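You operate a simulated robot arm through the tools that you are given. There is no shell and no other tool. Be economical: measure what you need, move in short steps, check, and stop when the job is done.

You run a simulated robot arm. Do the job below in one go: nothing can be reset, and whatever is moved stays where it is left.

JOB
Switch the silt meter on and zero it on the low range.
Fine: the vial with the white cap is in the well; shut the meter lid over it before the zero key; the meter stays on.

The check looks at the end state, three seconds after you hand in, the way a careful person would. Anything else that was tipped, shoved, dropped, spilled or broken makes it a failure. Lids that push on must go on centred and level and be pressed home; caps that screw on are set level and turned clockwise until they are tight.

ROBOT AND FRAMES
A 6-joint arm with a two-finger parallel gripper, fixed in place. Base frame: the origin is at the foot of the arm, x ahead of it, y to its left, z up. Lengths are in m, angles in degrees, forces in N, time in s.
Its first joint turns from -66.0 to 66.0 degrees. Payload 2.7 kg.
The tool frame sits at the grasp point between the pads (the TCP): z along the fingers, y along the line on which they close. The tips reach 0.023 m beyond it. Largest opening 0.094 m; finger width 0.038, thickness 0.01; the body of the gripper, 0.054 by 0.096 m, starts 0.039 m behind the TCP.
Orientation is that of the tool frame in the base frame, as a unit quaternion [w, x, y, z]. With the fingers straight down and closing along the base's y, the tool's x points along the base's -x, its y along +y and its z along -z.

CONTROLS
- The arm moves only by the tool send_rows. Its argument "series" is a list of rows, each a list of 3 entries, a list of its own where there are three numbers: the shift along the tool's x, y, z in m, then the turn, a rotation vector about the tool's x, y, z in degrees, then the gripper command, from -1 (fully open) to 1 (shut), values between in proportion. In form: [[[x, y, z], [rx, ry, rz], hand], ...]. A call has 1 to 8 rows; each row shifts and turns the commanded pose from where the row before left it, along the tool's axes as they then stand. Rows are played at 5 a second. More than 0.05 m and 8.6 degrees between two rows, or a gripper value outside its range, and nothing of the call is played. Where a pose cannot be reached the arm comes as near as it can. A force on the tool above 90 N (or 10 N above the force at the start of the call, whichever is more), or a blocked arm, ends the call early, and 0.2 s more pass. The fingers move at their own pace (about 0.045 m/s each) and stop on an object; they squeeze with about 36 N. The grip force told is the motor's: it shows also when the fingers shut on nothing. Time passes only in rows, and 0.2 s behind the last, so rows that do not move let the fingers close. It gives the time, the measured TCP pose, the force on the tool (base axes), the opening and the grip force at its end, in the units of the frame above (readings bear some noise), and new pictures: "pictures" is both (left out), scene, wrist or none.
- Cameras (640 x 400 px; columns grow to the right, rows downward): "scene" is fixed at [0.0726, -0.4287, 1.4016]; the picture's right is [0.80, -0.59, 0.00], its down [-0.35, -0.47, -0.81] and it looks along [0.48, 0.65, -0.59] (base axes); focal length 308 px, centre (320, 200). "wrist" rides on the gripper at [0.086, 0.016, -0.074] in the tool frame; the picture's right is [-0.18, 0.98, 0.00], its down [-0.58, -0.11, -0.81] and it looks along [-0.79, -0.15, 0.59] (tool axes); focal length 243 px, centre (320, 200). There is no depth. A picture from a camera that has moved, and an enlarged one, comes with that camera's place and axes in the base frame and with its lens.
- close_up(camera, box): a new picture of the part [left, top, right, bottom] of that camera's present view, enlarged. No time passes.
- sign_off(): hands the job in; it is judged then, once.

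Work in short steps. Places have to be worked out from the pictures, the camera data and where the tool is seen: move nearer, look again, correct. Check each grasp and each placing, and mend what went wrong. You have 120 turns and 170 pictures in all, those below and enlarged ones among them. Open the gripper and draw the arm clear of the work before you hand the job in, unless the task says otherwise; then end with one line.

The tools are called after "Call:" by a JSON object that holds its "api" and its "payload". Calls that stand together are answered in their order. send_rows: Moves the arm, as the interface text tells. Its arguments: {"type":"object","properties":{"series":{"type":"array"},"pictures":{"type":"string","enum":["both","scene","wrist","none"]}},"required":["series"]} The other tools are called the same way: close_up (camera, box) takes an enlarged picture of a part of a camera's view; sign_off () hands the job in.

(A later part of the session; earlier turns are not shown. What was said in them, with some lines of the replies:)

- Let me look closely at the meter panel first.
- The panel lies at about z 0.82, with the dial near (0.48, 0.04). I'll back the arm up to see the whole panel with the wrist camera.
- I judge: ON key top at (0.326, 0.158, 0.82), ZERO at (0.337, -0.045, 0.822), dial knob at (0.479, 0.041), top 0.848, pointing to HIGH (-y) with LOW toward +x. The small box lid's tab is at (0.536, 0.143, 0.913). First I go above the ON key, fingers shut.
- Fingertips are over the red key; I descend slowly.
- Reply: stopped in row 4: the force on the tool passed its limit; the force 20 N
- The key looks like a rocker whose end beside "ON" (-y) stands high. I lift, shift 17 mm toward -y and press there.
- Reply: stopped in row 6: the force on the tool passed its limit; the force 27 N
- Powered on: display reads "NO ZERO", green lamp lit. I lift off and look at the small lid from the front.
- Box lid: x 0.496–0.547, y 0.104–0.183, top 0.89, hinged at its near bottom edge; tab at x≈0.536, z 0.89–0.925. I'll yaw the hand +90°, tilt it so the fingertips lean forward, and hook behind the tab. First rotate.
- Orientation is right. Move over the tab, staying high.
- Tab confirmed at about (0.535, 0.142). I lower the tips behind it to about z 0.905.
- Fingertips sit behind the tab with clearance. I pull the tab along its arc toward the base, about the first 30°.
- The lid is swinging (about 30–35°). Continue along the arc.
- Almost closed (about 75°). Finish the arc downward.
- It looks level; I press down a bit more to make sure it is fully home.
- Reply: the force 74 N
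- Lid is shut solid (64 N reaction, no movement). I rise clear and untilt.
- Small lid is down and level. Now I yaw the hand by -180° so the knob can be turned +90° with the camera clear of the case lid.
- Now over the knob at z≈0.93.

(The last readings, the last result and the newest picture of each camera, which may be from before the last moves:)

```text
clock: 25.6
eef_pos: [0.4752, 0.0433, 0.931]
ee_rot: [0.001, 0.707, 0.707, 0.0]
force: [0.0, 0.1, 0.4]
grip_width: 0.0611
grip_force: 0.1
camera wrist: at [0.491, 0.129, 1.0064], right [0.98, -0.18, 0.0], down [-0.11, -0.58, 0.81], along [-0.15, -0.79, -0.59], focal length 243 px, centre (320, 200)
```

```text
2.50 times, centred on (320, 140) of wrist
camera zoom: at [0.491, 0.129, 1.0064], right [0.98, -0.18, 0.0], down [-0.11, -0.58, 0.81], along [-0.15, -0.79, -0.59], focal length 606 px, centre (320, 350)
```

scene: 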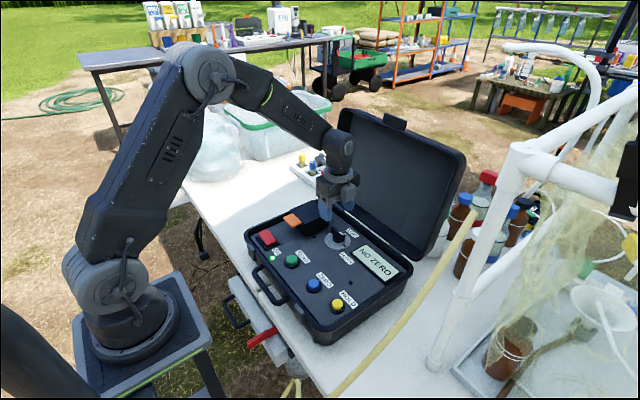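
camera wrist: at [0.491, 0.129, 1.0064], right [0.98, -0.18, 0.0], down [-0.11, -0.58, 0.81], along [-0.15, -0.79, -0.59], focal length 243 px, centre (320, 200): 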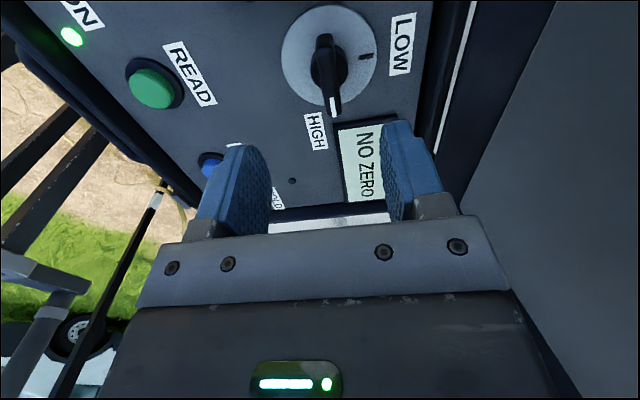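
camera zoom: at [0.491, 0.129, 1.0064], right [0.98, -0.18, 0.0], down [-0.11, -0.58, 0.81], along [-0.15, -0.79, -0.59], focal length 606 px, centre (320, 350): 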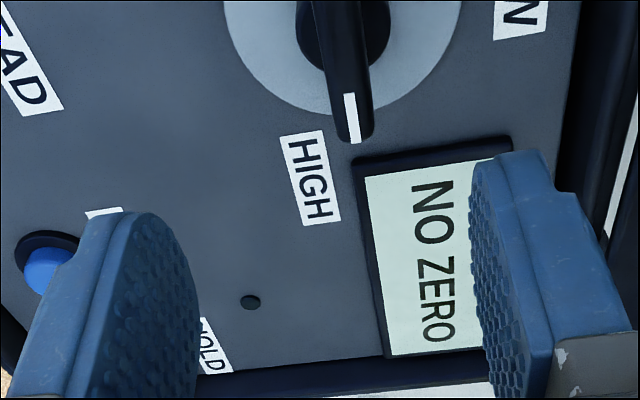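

Knob axis judged at (0.480, 0.044), bar tilted about 3.5° with the case. I correct yaw and x and descend around it.

Call:
{"api": "send_rows", "payload": {"series": [[[0.0005, 0.0053, 0.0], [0, 0, 3.5], -0.3], [[0, 0, 0.03], [0, 0, 0], -0.3], [[0, 0, 0.025], [0, 0, 0], -0.3], [[0, 0, 0.012], [0, 0, 0], -0.3], [[0, 0, 0.0], [0, 0, 0], -0.3]]}}

Call:
{"api": "close_up", "payload": {"camera": "scene", "box": [300, 170, 396, 270]}}

Call:
{"api": "close_up", "payload": {"camera": "wrist", "box": [220, 60, 420, 220]}}

```text
clock: 26.8
eef_pos: [0.4796, 0.0427, 0.863]
ee_rot: [0.0, 0.729, 0.685, -0.001]
force: [0.4, -0.5, 0.0]
grip_width: 0.0614
grip_force: 0.0
camera wrist: at [0.5021, 0.1283, 0.9376], right [0.97, -0.24, 0.0], down [-0.14, -0.57, 0.81], along [-0.2, -0.78, -0.59], focal length 243 px, centre (320, 200)
```

scene: 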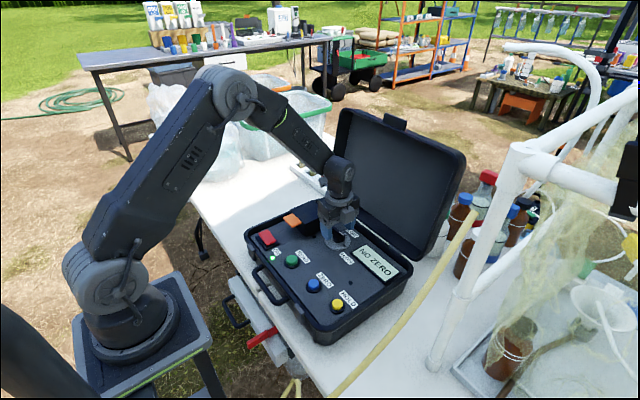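
wrist: 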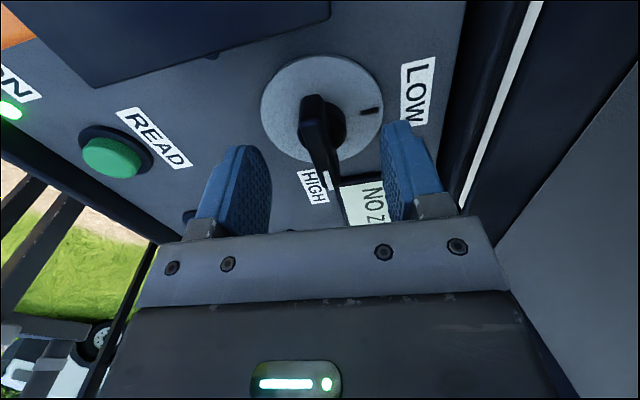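

```text
4.00 times, centred on (348, 220) of scene
camera zoom: at [0.0726, -0.4287, 1.4016], right [0.8, -0.59, 0.0], down [-0.35, -0.47, -0.81], along [0.48, 0.65, -0.59], focal length 1234 px, centre (208, 120)
```

zoom: 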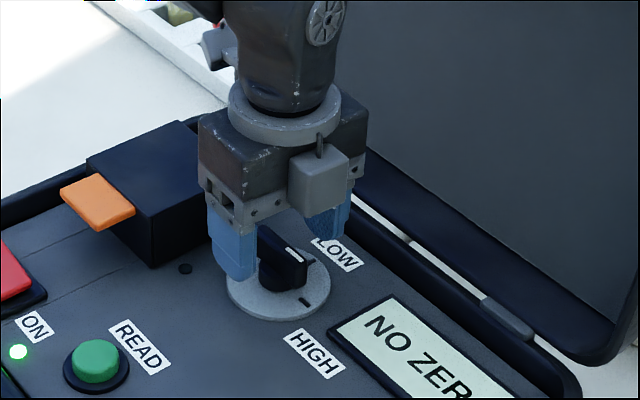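

```text
2.50 times, centred on (320, 140) of wrist
camera zoom: at [0.5021, 0.1283, 0.9376], right [0.97, -0.24, 0.0], down [-0.14, -0.57, 0.81], along [-0.2, -0.78, -0.59], focal length 606 px, centre (320, 350)
```

zoom: 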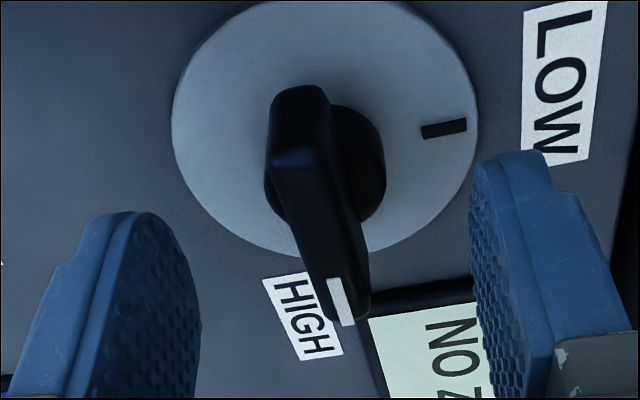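

Bar is centred between the fingers, its centre about (0.480, 0.043). Down 10 mm and close.

Call:
{"api": "send_rows", "payload": {"series": [[[0, 0.0005, 0.01], [0, 0, -1.5], -0.3], [[0, 0, 0], [0, 0, 0], 0.3], [[0, 0, 0], [0, 0, 0], 1], [[0, 0, 0], [0, 0, 0], 1], [[0, 0, 0], [0, 0, 0], 1]]}}

Call:
{"api": "close_up", "payload": {"camera": "scene", "box": [300, 190, 396, 270]}}

```text
clock: 28.0
eef_pos: [0.4808, 0.043, 0.8509]
ee_rot: [0.0, 0.717, 0.697, -0.001]
force: [-4.2, -1.1, 0.9]
grip_width: 0.0122
grip_force: 44.7
camera wrist: at [0.5005, 0.129, 0.9264], right [0.98, -0.21, 0.0], down [-0.12, -0.58, 0.81], along [-0.17, -0.79, -0.59], focal length 243 px, centre (320, 200)
```

scene: 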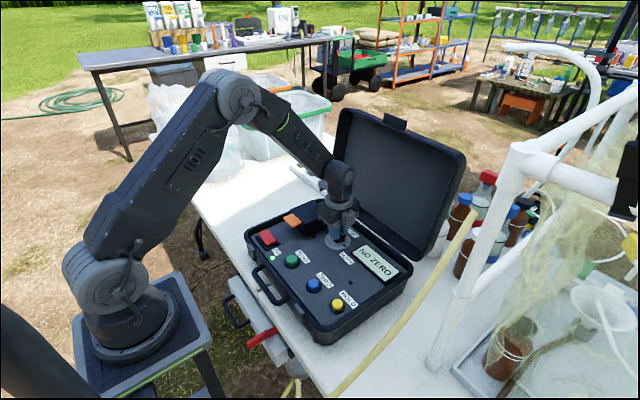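
wrist: 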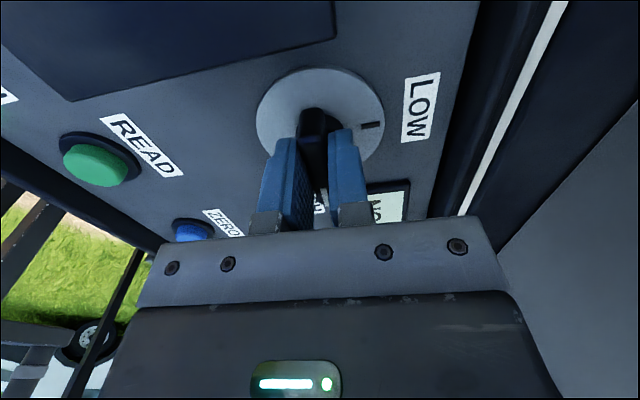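

```text
5.00 times, centred on (348, 230) of scene
camera zoom: at [0.0725, -0.4287, 1.4016], right [0.8, -0.59, 0.0], down [-0.35, -0.47, -0.81], along [0.48, 0.65, -0.59], focal length 1542 px, centre (180, 50)
```

zoom: 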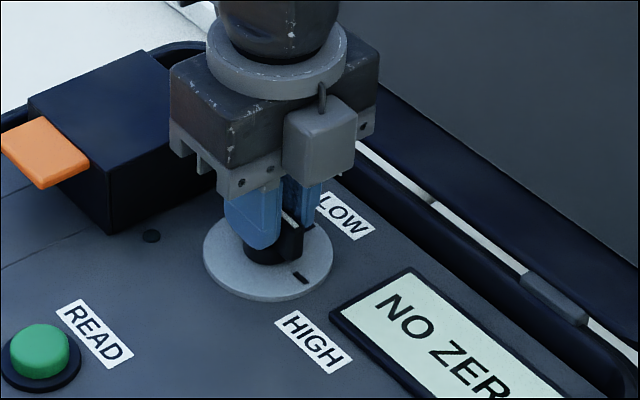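

Gripped (12 mm) with small side force. Turn counter-clockwise (toward LOW) 40° and check.

Call:
{"api": "send_rows", "payload": {"series": [[[0, 0, 0], [0, 0, -8], 1], [[0, 0, 0], [0, 0, -8], 1], [[0, 0, 0], [0, 0, -8], 1], [[0, 0, 0], [0, 0, -8], 1], [[0, 0, 0], [0, 0, -8], 1]]}}

Call:
{"api": "close_up", "payload": {"camera": "scene", "box": [300, 190, 396, 270]}}

```text
clock: 29.2
eef_pos: [0.481, 0.0432, 0.8518]
ee_rot: [-0.004, 0.436, 0.9, -0.003]
force: [-32.5, 16.7, 3.1]
grip_width: 0.0118
grip_force: 45.0
camera wrist: at [0.4413, 0.1206, 0.9269], right [0.89, 0.46, -0.01], down [0.28, -0.52, 0.8], along [0.37, -0.72, -0.59], focal length 243 px, centre (320, 200)
```

scene: 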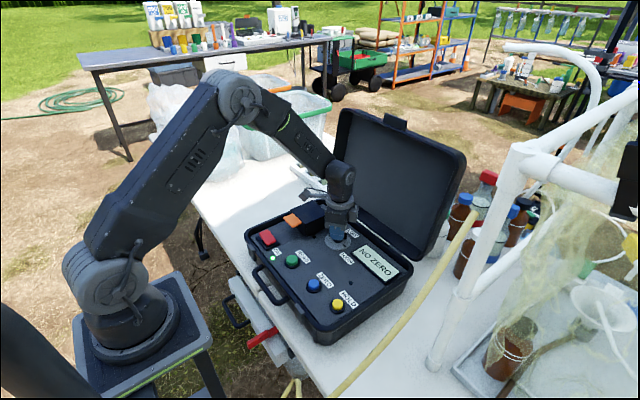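
wrist: 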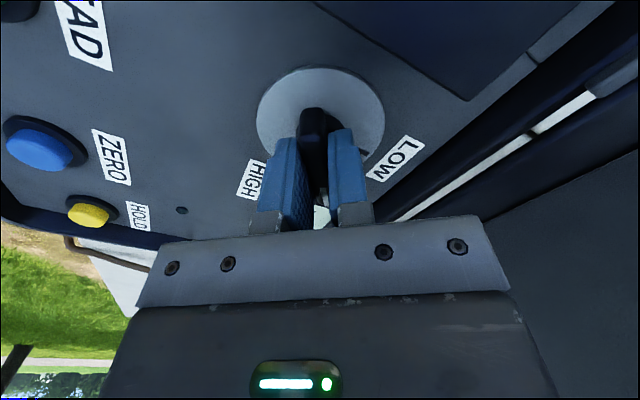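

```text
5.00 times, centred on (348, 230) of scene
camera zoom: at [0.0718, -0.4283, 1.4018], right [0.8, -0.59, 0.0], down [-0.35, -0.47, -0.81], along [0.48, 0.65, -0.59], focal length 1542 px, centre (180, 50)
```

zoom: 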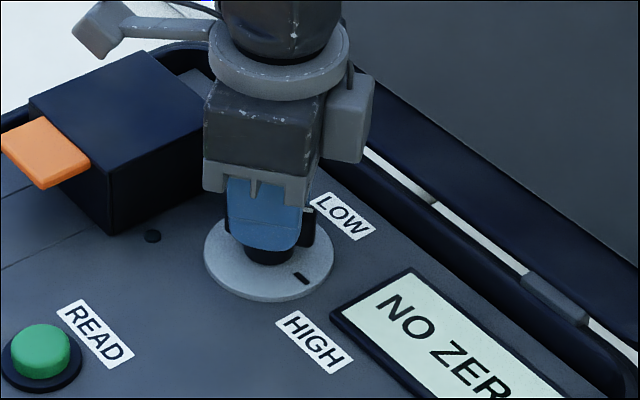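

The knob is turning; side force of ~36 N says the axis lies slightly to -x/+y. I shift 2 mm that way and continue the turn.

Call:
{"api": "send_rows", "payload": {"series": [[[0.002, -0.001, 0], [0, 0, 0], 1], [[0, 0, 0], [0, 0, -8], 1], [[0, 0, 0], [0, 0, -8], 1], [[0, 0, 0], [0, 0, -8], 1]], "pictures": "none"}}

Call:
{"api": "close_up", "payload": {"camera": "wrist", "box": [220, 40, 460, 240]}}

```text
clock: 30.2
eef_pos: [0.4808, 0.0429, 0.8513]
ee_rot: [-0.002, 0.24, 0.971, -0.001]
force: [-19.0, 4.2, -7.7]
grip_width: 0.0121
grip_force: 45.4
```

```text
2.00 times, centred on (340, 140) of wrist
camera zoom: at [0.4126, 0.0971, 0.9268], right [0.62, 0.78, 0.0], down [0.47, -0.37, 0.81], along [0.63, -0.5, -0.59], focal length 485 px, centre (280, 320)
```

zoom: 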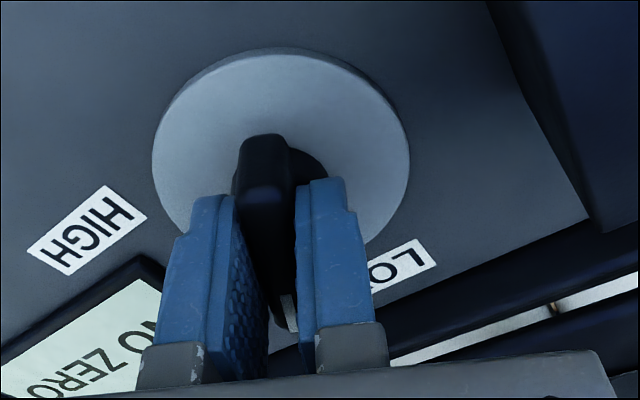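

Turned 64° so far; about 26° remain.

Call:
{"api": "send_rows", "payload": {"series": [[[0, 0, 0], [0, 0, -8.5], 1], [[0, 0, 0], [0, 0, -8.5], 1], [[0, 0, 0], [0, 0, -8.5], 1], [[0, 0, 0], [0, 0, 0], 1]]}}

Call:
{"api": "close_up", "payload": {"camera": "scene", "box": [300, 190, 396, 270]}}

Call:
{"api": "close_up", "payload": {"camera": "wrist", "box": [220, 40, 460, 240]}}

```text
clock: 31.2
eef_pos: [0.4806, 0.0421, 0.8514]
ee_rot: [-0.003, 0.021, 1.0, -0.002]
force: [-17.8, -8.7, -17.8]
grip_width: 0.0119
grip_force: 45.0
camera wrist: at [0.3962, 0.062, 0.9273], right [0.22, 0.97, 0.0], down [0.58, -0.13, 0.8], along [0.78, -0.18, -0.6], focal length 243 px, centre (320, 200)
```

scene: 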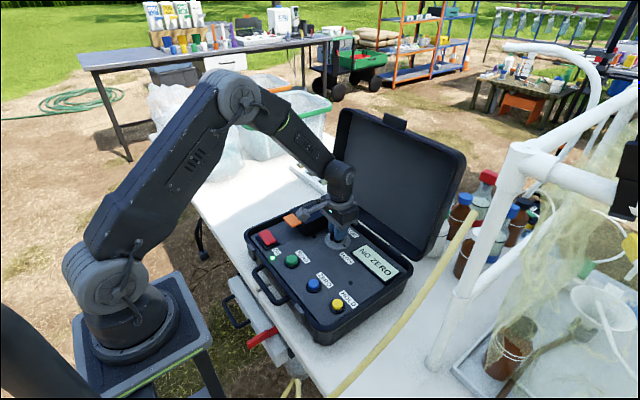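
wrist: 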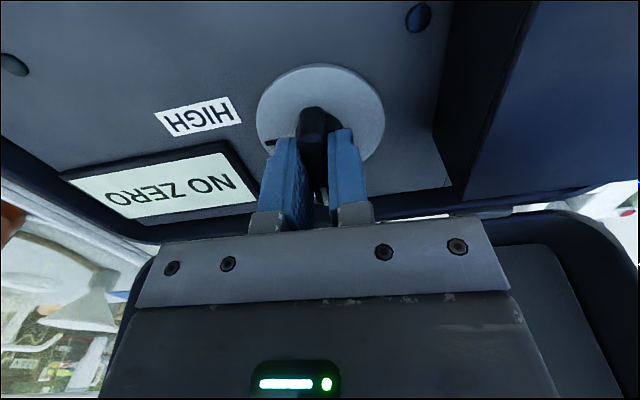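

```text
5.00 times, centred on (348, 230) of scene
camera zoom: at [0.0724, -0.4289, 1.4016], right [0.8, -0.59, 0.0], down [-0.35, -0.47, -0.81], along [0.48, 0.65, -0.59], focal length 1542 px, centre (180, 50)
```

zoom: 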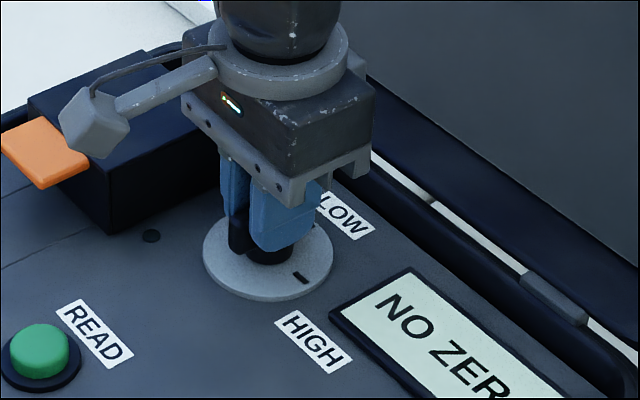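

```text
2.00 times, centred on (340, 140) of wrist
camera zoom: at [0.3962, 0.062, 0.9273], right [0.22, 0.97, 0.0], down [0.58, -0.13, 0.8], along [0.78, -0.18, -0.6], focal length 485 px, centre (280, 320)
```

zoom: 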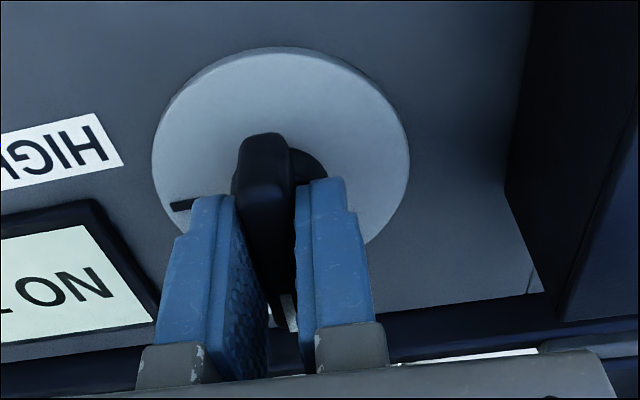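

Now aligned at about yaw -2°. Release and lift to check the pointer.

Call:
{"api": "send_rows", "payload": {"series": [[[0, 0, 0], [0, 0, 0], -0.2], [[0, 0, 0], [0, 0, 0], -0.2], [[0, 0, 0], [0, 0, 0], -0.2], [[0, 0, -0.03], [0, 0, 0], -0.2], [[0, 0, -0.04], [0, 0, 0], -0.2], [[0.04, 0, -0.02], [0, 0, 0], -0.2], [[0.04, 0, 0], [0, 0, 0], -0.2], [[0, 0, 0], [0, 0, 0], -0.2]]}}

Call:
{"api": "close_up", "payload": {"camera": "scene", "box": [300, 190, 420, 290]}}

Call:
{"api": "close_up", "payload": {"camera": "wrist", "box": [200, 40, 440, 210]}}

```text
clock: 33.0
eef_pos: [0.4023, 0.0455, 0.9438]
ee_rot: [-0.001, 0.022, 1.0, -0.001]
force: [-0.4, 0.0, -0.3]
grip_width: 0.0562
grip_force: 0.1
camera wrist: at [0.3179, 0.0657, 1.02], right [0.23, 0.97, 0.0], down [0.58, -0.13, 0.81], along [0.78, -0.18, -0.59], focal length 243 px, centre (320, 200)
```

scene: 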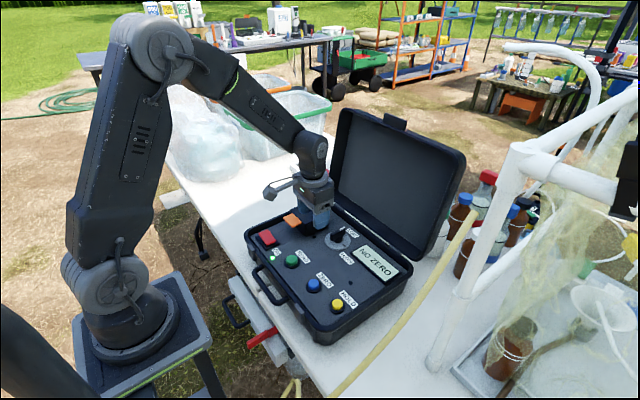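
wrist: 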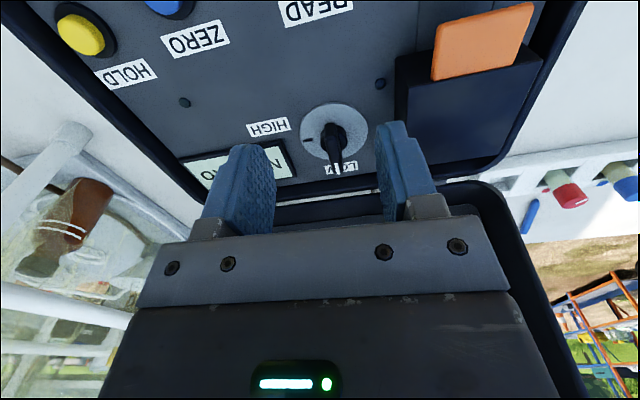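

```text
4.00 times, centred on (360, 240) of scene
camera zoom: at [0.0726, -0.4287, 1.4016], right [0.8, -0.59, 0.0], down [-0.35, -0.47, -0.81], along [0.48, 0.65, -0.59], focal length 1234 px, centre (160, 40)
```

zoom: 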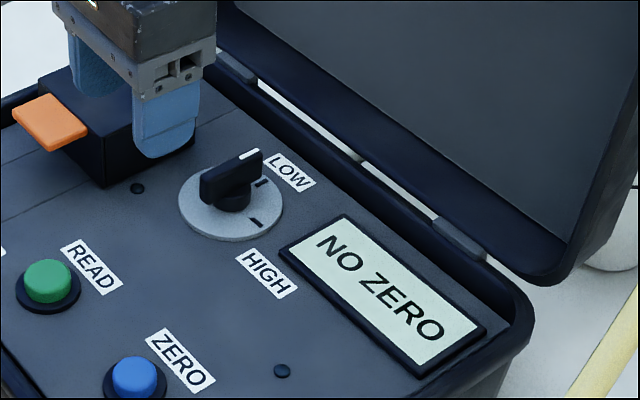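

```text
2.35 times, centred on (320, 125) of wrist
camera zoom: at [0.3179, 0.0657, 1.02], right [0.23, 0.97, 0.0], down [0.58, -0.13, 0.81], along [0.78, -0.18, -0.59], focal length 571 px, centre (320, 376)
```

zoom: 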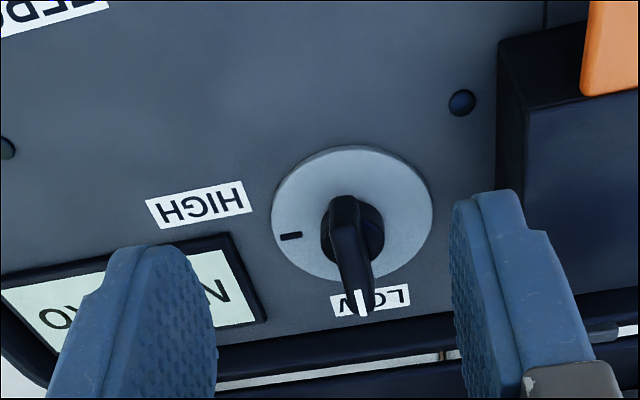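

The pointer is at LOW, but I want a near-vertical view to verify alignment with the tick; I move up and over it.

Call:
{"api": "send_rows", "payload": {"series": [[[-0.02, 0, -0.045], [0, 0, -2.5], -0.2], [[-0.02, 0, -0.045], [0, 0, 0], -0.2], [[0, 0.02, -0.045], [0, 0, 0], -0.2], [[0, 0, 0], [0, 0, 0], -0.2]], "pictures": "none"}}

Call:
{"api": "close_up", "payload": {"camera": "wrist", "box": [220, 0, 380, 100]}}

```text
clock: 34.0
eef_pos: [0.4426, 0.069, 1.0771]
ee_rot: [-0.001, 0.0, 1.0, -0.001]
force: [0.6, -0.4, -0.4]
grip_width: 0.0563
grip_force: 0.1
```

```text
4.00 times, centred on (300, 50) of wrist
camera zoom: at [0.3575, 0.0844, 1.153], right [0.18, 0.98, 0.0], down [0.58, -0.11, 0.81], along [0.79, -0.15, -0.59], focal length 970 px, centre (400, 800)
```

zoom: 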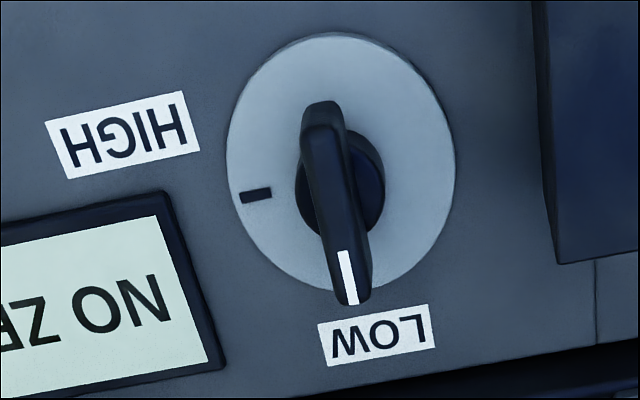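

Pointer bears -1.5°, in line with LOW (tick hidden right under it). Now shut the fingers and go above the ZERO key.

Call:
{"api": "send_rows", "payload": {"series": [[[0.0176, -0.019, 0.0345], [0, 0, 0], 1], [[0.0176, -0.019, 0.0345], [0, 0, 0], 1], [[0.0176, -0.019, 0.0345], [0, 0, 0], 1], [[0.0176, -0.019, 0.0345], [0, 0, 0], 1], [[0.0176, -0.019, 0.0345], [0, 0, 0], 1], [[0.0176, -0.019, 0.0315], [0, 0, 0], 1], [[0, 0, 0], [0, 0, 0], 1]]}}

Call:
{"api": "close_up", "payload": {"camera": "scene", "box": [260, 220, 380, 320]}}

Call:
{"api": "close_up", "payload": {"camera": "wrist", "box": [200, 50, 440, 240]}}

```text
clock: 35.6
eef_pos: [0.3354, -0.0444, 0.8742]
ee_rot: [-0.001, -0.001, 1.0, -0.001]
force: [0.1, 0.3, 0.2]
grip_width: 0.0
grip_force: 36.2
camera wrist: at [0.2493, -0.0286, 0.9495], right [0.18, 0.98, 0.0], down [0.58, -0.11, 0.81], along [0.79, -0.15, -0.59], focal length 243 px, centre (320, 200)
```

scene: 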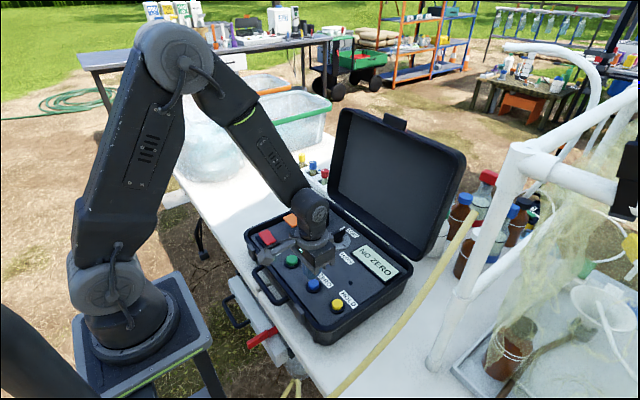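
wrist: 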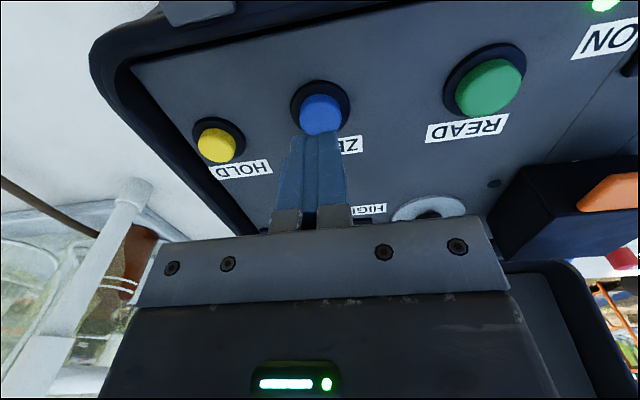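

```text
4.00 times, centred on (320, 270) of scene
camera zoom: at [0.0726, -0.4287, 1.4016], right [0.8, -0.59, 0.0], down [-0.35, -0.47, -0.81], along [0.48, 0.65, -0.59], focal length 1234 px, centre (320, -80)
```

zoom: 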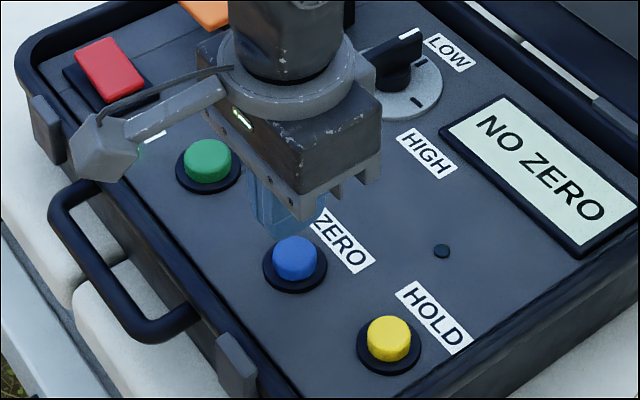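

```text
2.11 times, centred on (320, 145) of wrist
camera zoom: at [0.2493, -0.0286, 0.9495], right [0.18, 0.98, 0.0], down [0.58, -0.11, 0.81], along [0.79, -0.15, -0.59], focal length 511 px, centre (320, 316)
```

zoom: 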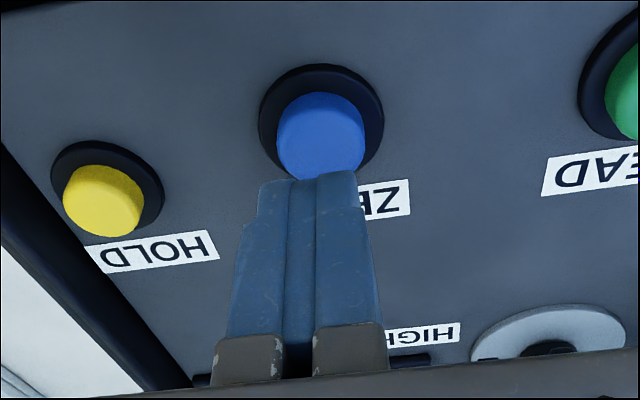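

Aligned with the ZERO key. Press down gently until contact force rises.

Call:
{"api": "send_rows", "payload": {"series": [[[0, 0, 0.015], [0, 0, 0], 1], [[0, 0, 0.008], [0, 0, 0], 1], [[0, 0, 0.003], [0, 0, 0], 1], [[0, 0, 0.003], [0, 0, 0], 1], [[0, 0, 0.003], [0, 0, 0], 1], [[0, 0, 0], [0, 0, 0], 1]], "pictures": "scene"}}

Call:
{"api": "close_up", "payload": {"camera": "scene", "box": [260, 220, 420, 320]}}

```text
clock: 37.0
eef_pos: [0.3357, -0.0476, 0.8417]
ee_rot: [-0.001, 0.0, 1.0, -0.001]
force: [0.4, 0.1, 2.7]
grip_width: 0.0001
grip_force: 35.5
```

scene: 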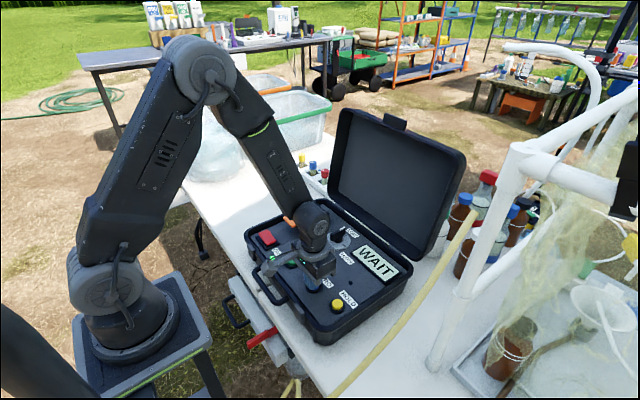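

```text
4.00 times, centred on (340, 270) of scene
camera zoom: at [0.0726, -0.4287, 1.4016], right [0.8, -0.59, 0.0], down [-0.35, -0.47, -0.81], along [0.48, 0.65, -0.59], focal length 1234 px, centre (240, -80)
```

zoom: 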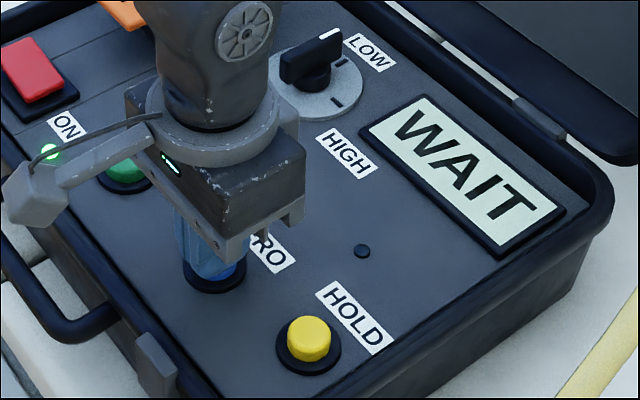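

The display shows "WAIT". I stay on the key for a moment and watch.

Call:
{"api": "send_rows", "payload": {"series": [[[0, 0, 0], [0, 0, 0], 1], [[0, 0, 0], [0, 0, 0], 1], [[0, 0, 0], [0, 0, 0], 1], [[0, 0, 0], [0, 0, 0], 1], [[0, 0, 0], [0, 0, 0], 1]], "pictures": "none"}}

Call:
{"api": "close_up", "payload": {"camera": "scene", "box": [260, 220, 420, 320]}}

```text
clock: 38.2
eef_pos: [0.3371, -0.0488, 0.842]
ee_rot: [0.0, 0.0, 1.0, -0.002]
force: [1.8, 0.4, 3.4]
grip_width: 0.0
grip_force: 36.0
```

```text
4.00 times, centred on (340, 270) of scene
camera zoom: at [0.0726, -0.4287, 1.4016], right [0.8, -0.59, 0.0], down [-0.35, -0.47, -0.81], along [0.48, 0.65, -0.59], focal length 1234 px, centre (240, -80)
```

zoom: 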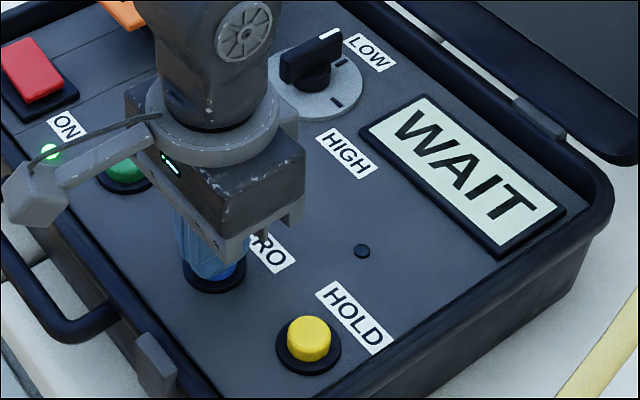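

Call:
{"api": "send_rows", "payload": {"series": [[[0, 0, 0], [0, 0, 0], 1], [[0, 0, 0], [0, 0, 0], 1], [[0, 0, 0], [0, 0, 0], 1], [[0, 0, 0], [0, 0, 0], 1], [[0, 0, 0], [0, 0, 0], 1], [[0, 0, 0], [0, 0, 0], 1], [[0, 0, 0], [0, 0, 0], 1], [[0, 0, 0], [0, 0, 0], 1]], "pictures": "none"}}

Call:
{"api": "close_up", "payload": {"camera": "scene", "box": [260, 220, 420, 320]}}

```text
clock: 40.0
eef_pos: [0.3365, -0.0472, 0.8434]
ee_rot: [0.0, 0.0, 1.0, -0.001]
force: [0.1, 0.6, 3.8]
grip_width: 0.0
grip_force: 36.2
```

```text
4.00 times, centred on (340, 270) of scene
camera zoom: at [0.0726, -0.4287, 1.4016], right [0.8, -0.59, 0.0], down [-0.35, -0.47, -0.81], along [0.48, 0.65, -0.59], focal length 1234 px, centre (240, -80)
```

zoom: 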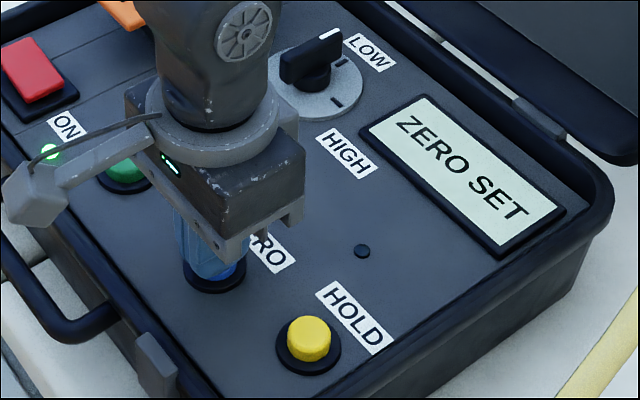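

"ZERO SET" is shown. I lift straight off, open the gripper and draw clear.

Call:
{"api": "send_rows", "payload": {"series": [[[0, 0, -0.03], [0, 0, 0], 1], [[0, 0, -0.045], [0, 0, 0], 1], [[0, 0, -0.045], [0, 0, 0], -1], [[0.02, 0, -0.04], [0, 0, 0], -1], [[0.03, 0, -0.03], [0, 0, 0], -1], [[0, 0, 0], [0, 0, 0], -1], [[0, 0, 0], [0, 0, 0], -1], [[0, 0, 0], [0, 0, 0], -1]]}}

Call:
{"api": "close_up", "payload": {"camera": "scene", "box": [230, 180, 422, 300]}}

```text
clock: 41.8
eef_pos: [0.2875, -0.0477, 1.0293]
ee_rot: [0.0, 0.0, 1.0, -0.001]
force: [-0.3, -0.2, -0.2]
grip_width: 0.094
grip_force: 0.1
camera wrist: at [0.2014, -0.0315, 1.1049], right [0.18, 0.98, 0.0], down [0.58, -0.11, 0.81], along [0.79, -0.15, -0.59], focal length 243 px, centre (320, 200)
```

scene: 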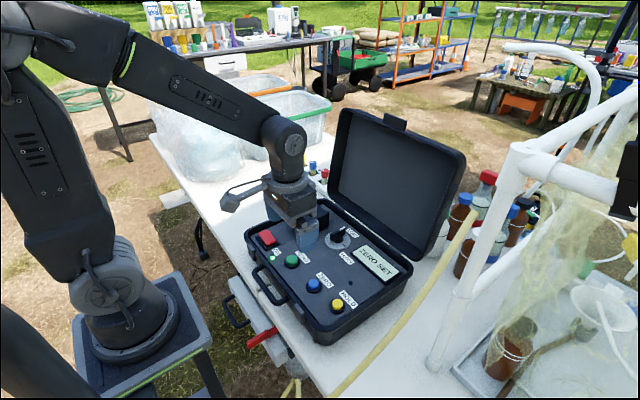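
wrist: 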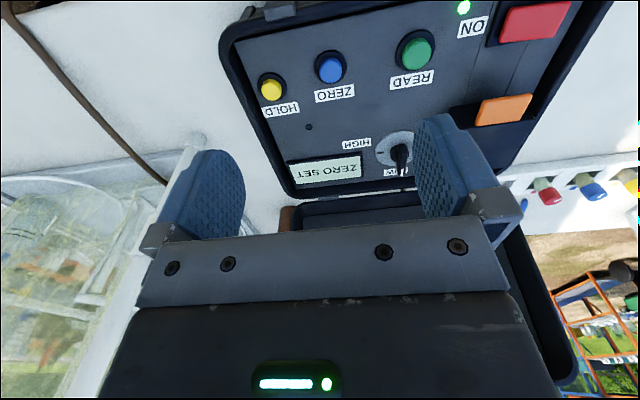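

```text
3.33 times, centred on (326, 240) of scene
camera zoom: at [0.0726, -0.4287, 1.4016], right [0.8, -0.59, 0.0], down [-0.35, -0.47, -0.81], along [0.48, 0.65, -0.59], focal length 1028 px, centre (300, 67)
```

zoom: 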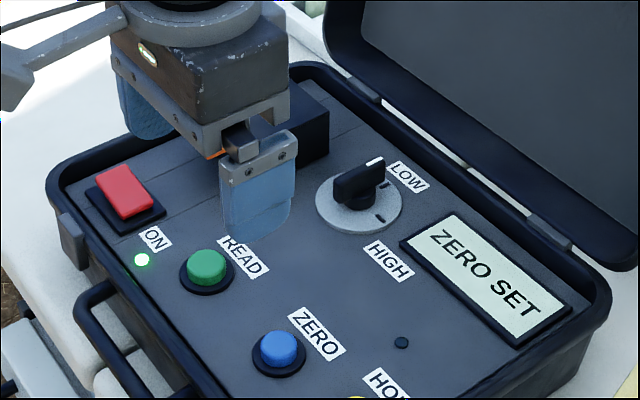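

The meter is on, the range is at LOW, the lid is shut and "ZERO SET" is displayed. The arm is clear with the gripper open, so I hand in.

Call:
{"api": "sign_off", "payload": {}}

```text
The job is handed in.
```

The silt meter is on and zeroed on the low range: the lid was shut over the white-capped vial before I pressed the zero key, and the display reads "ZERO SET".
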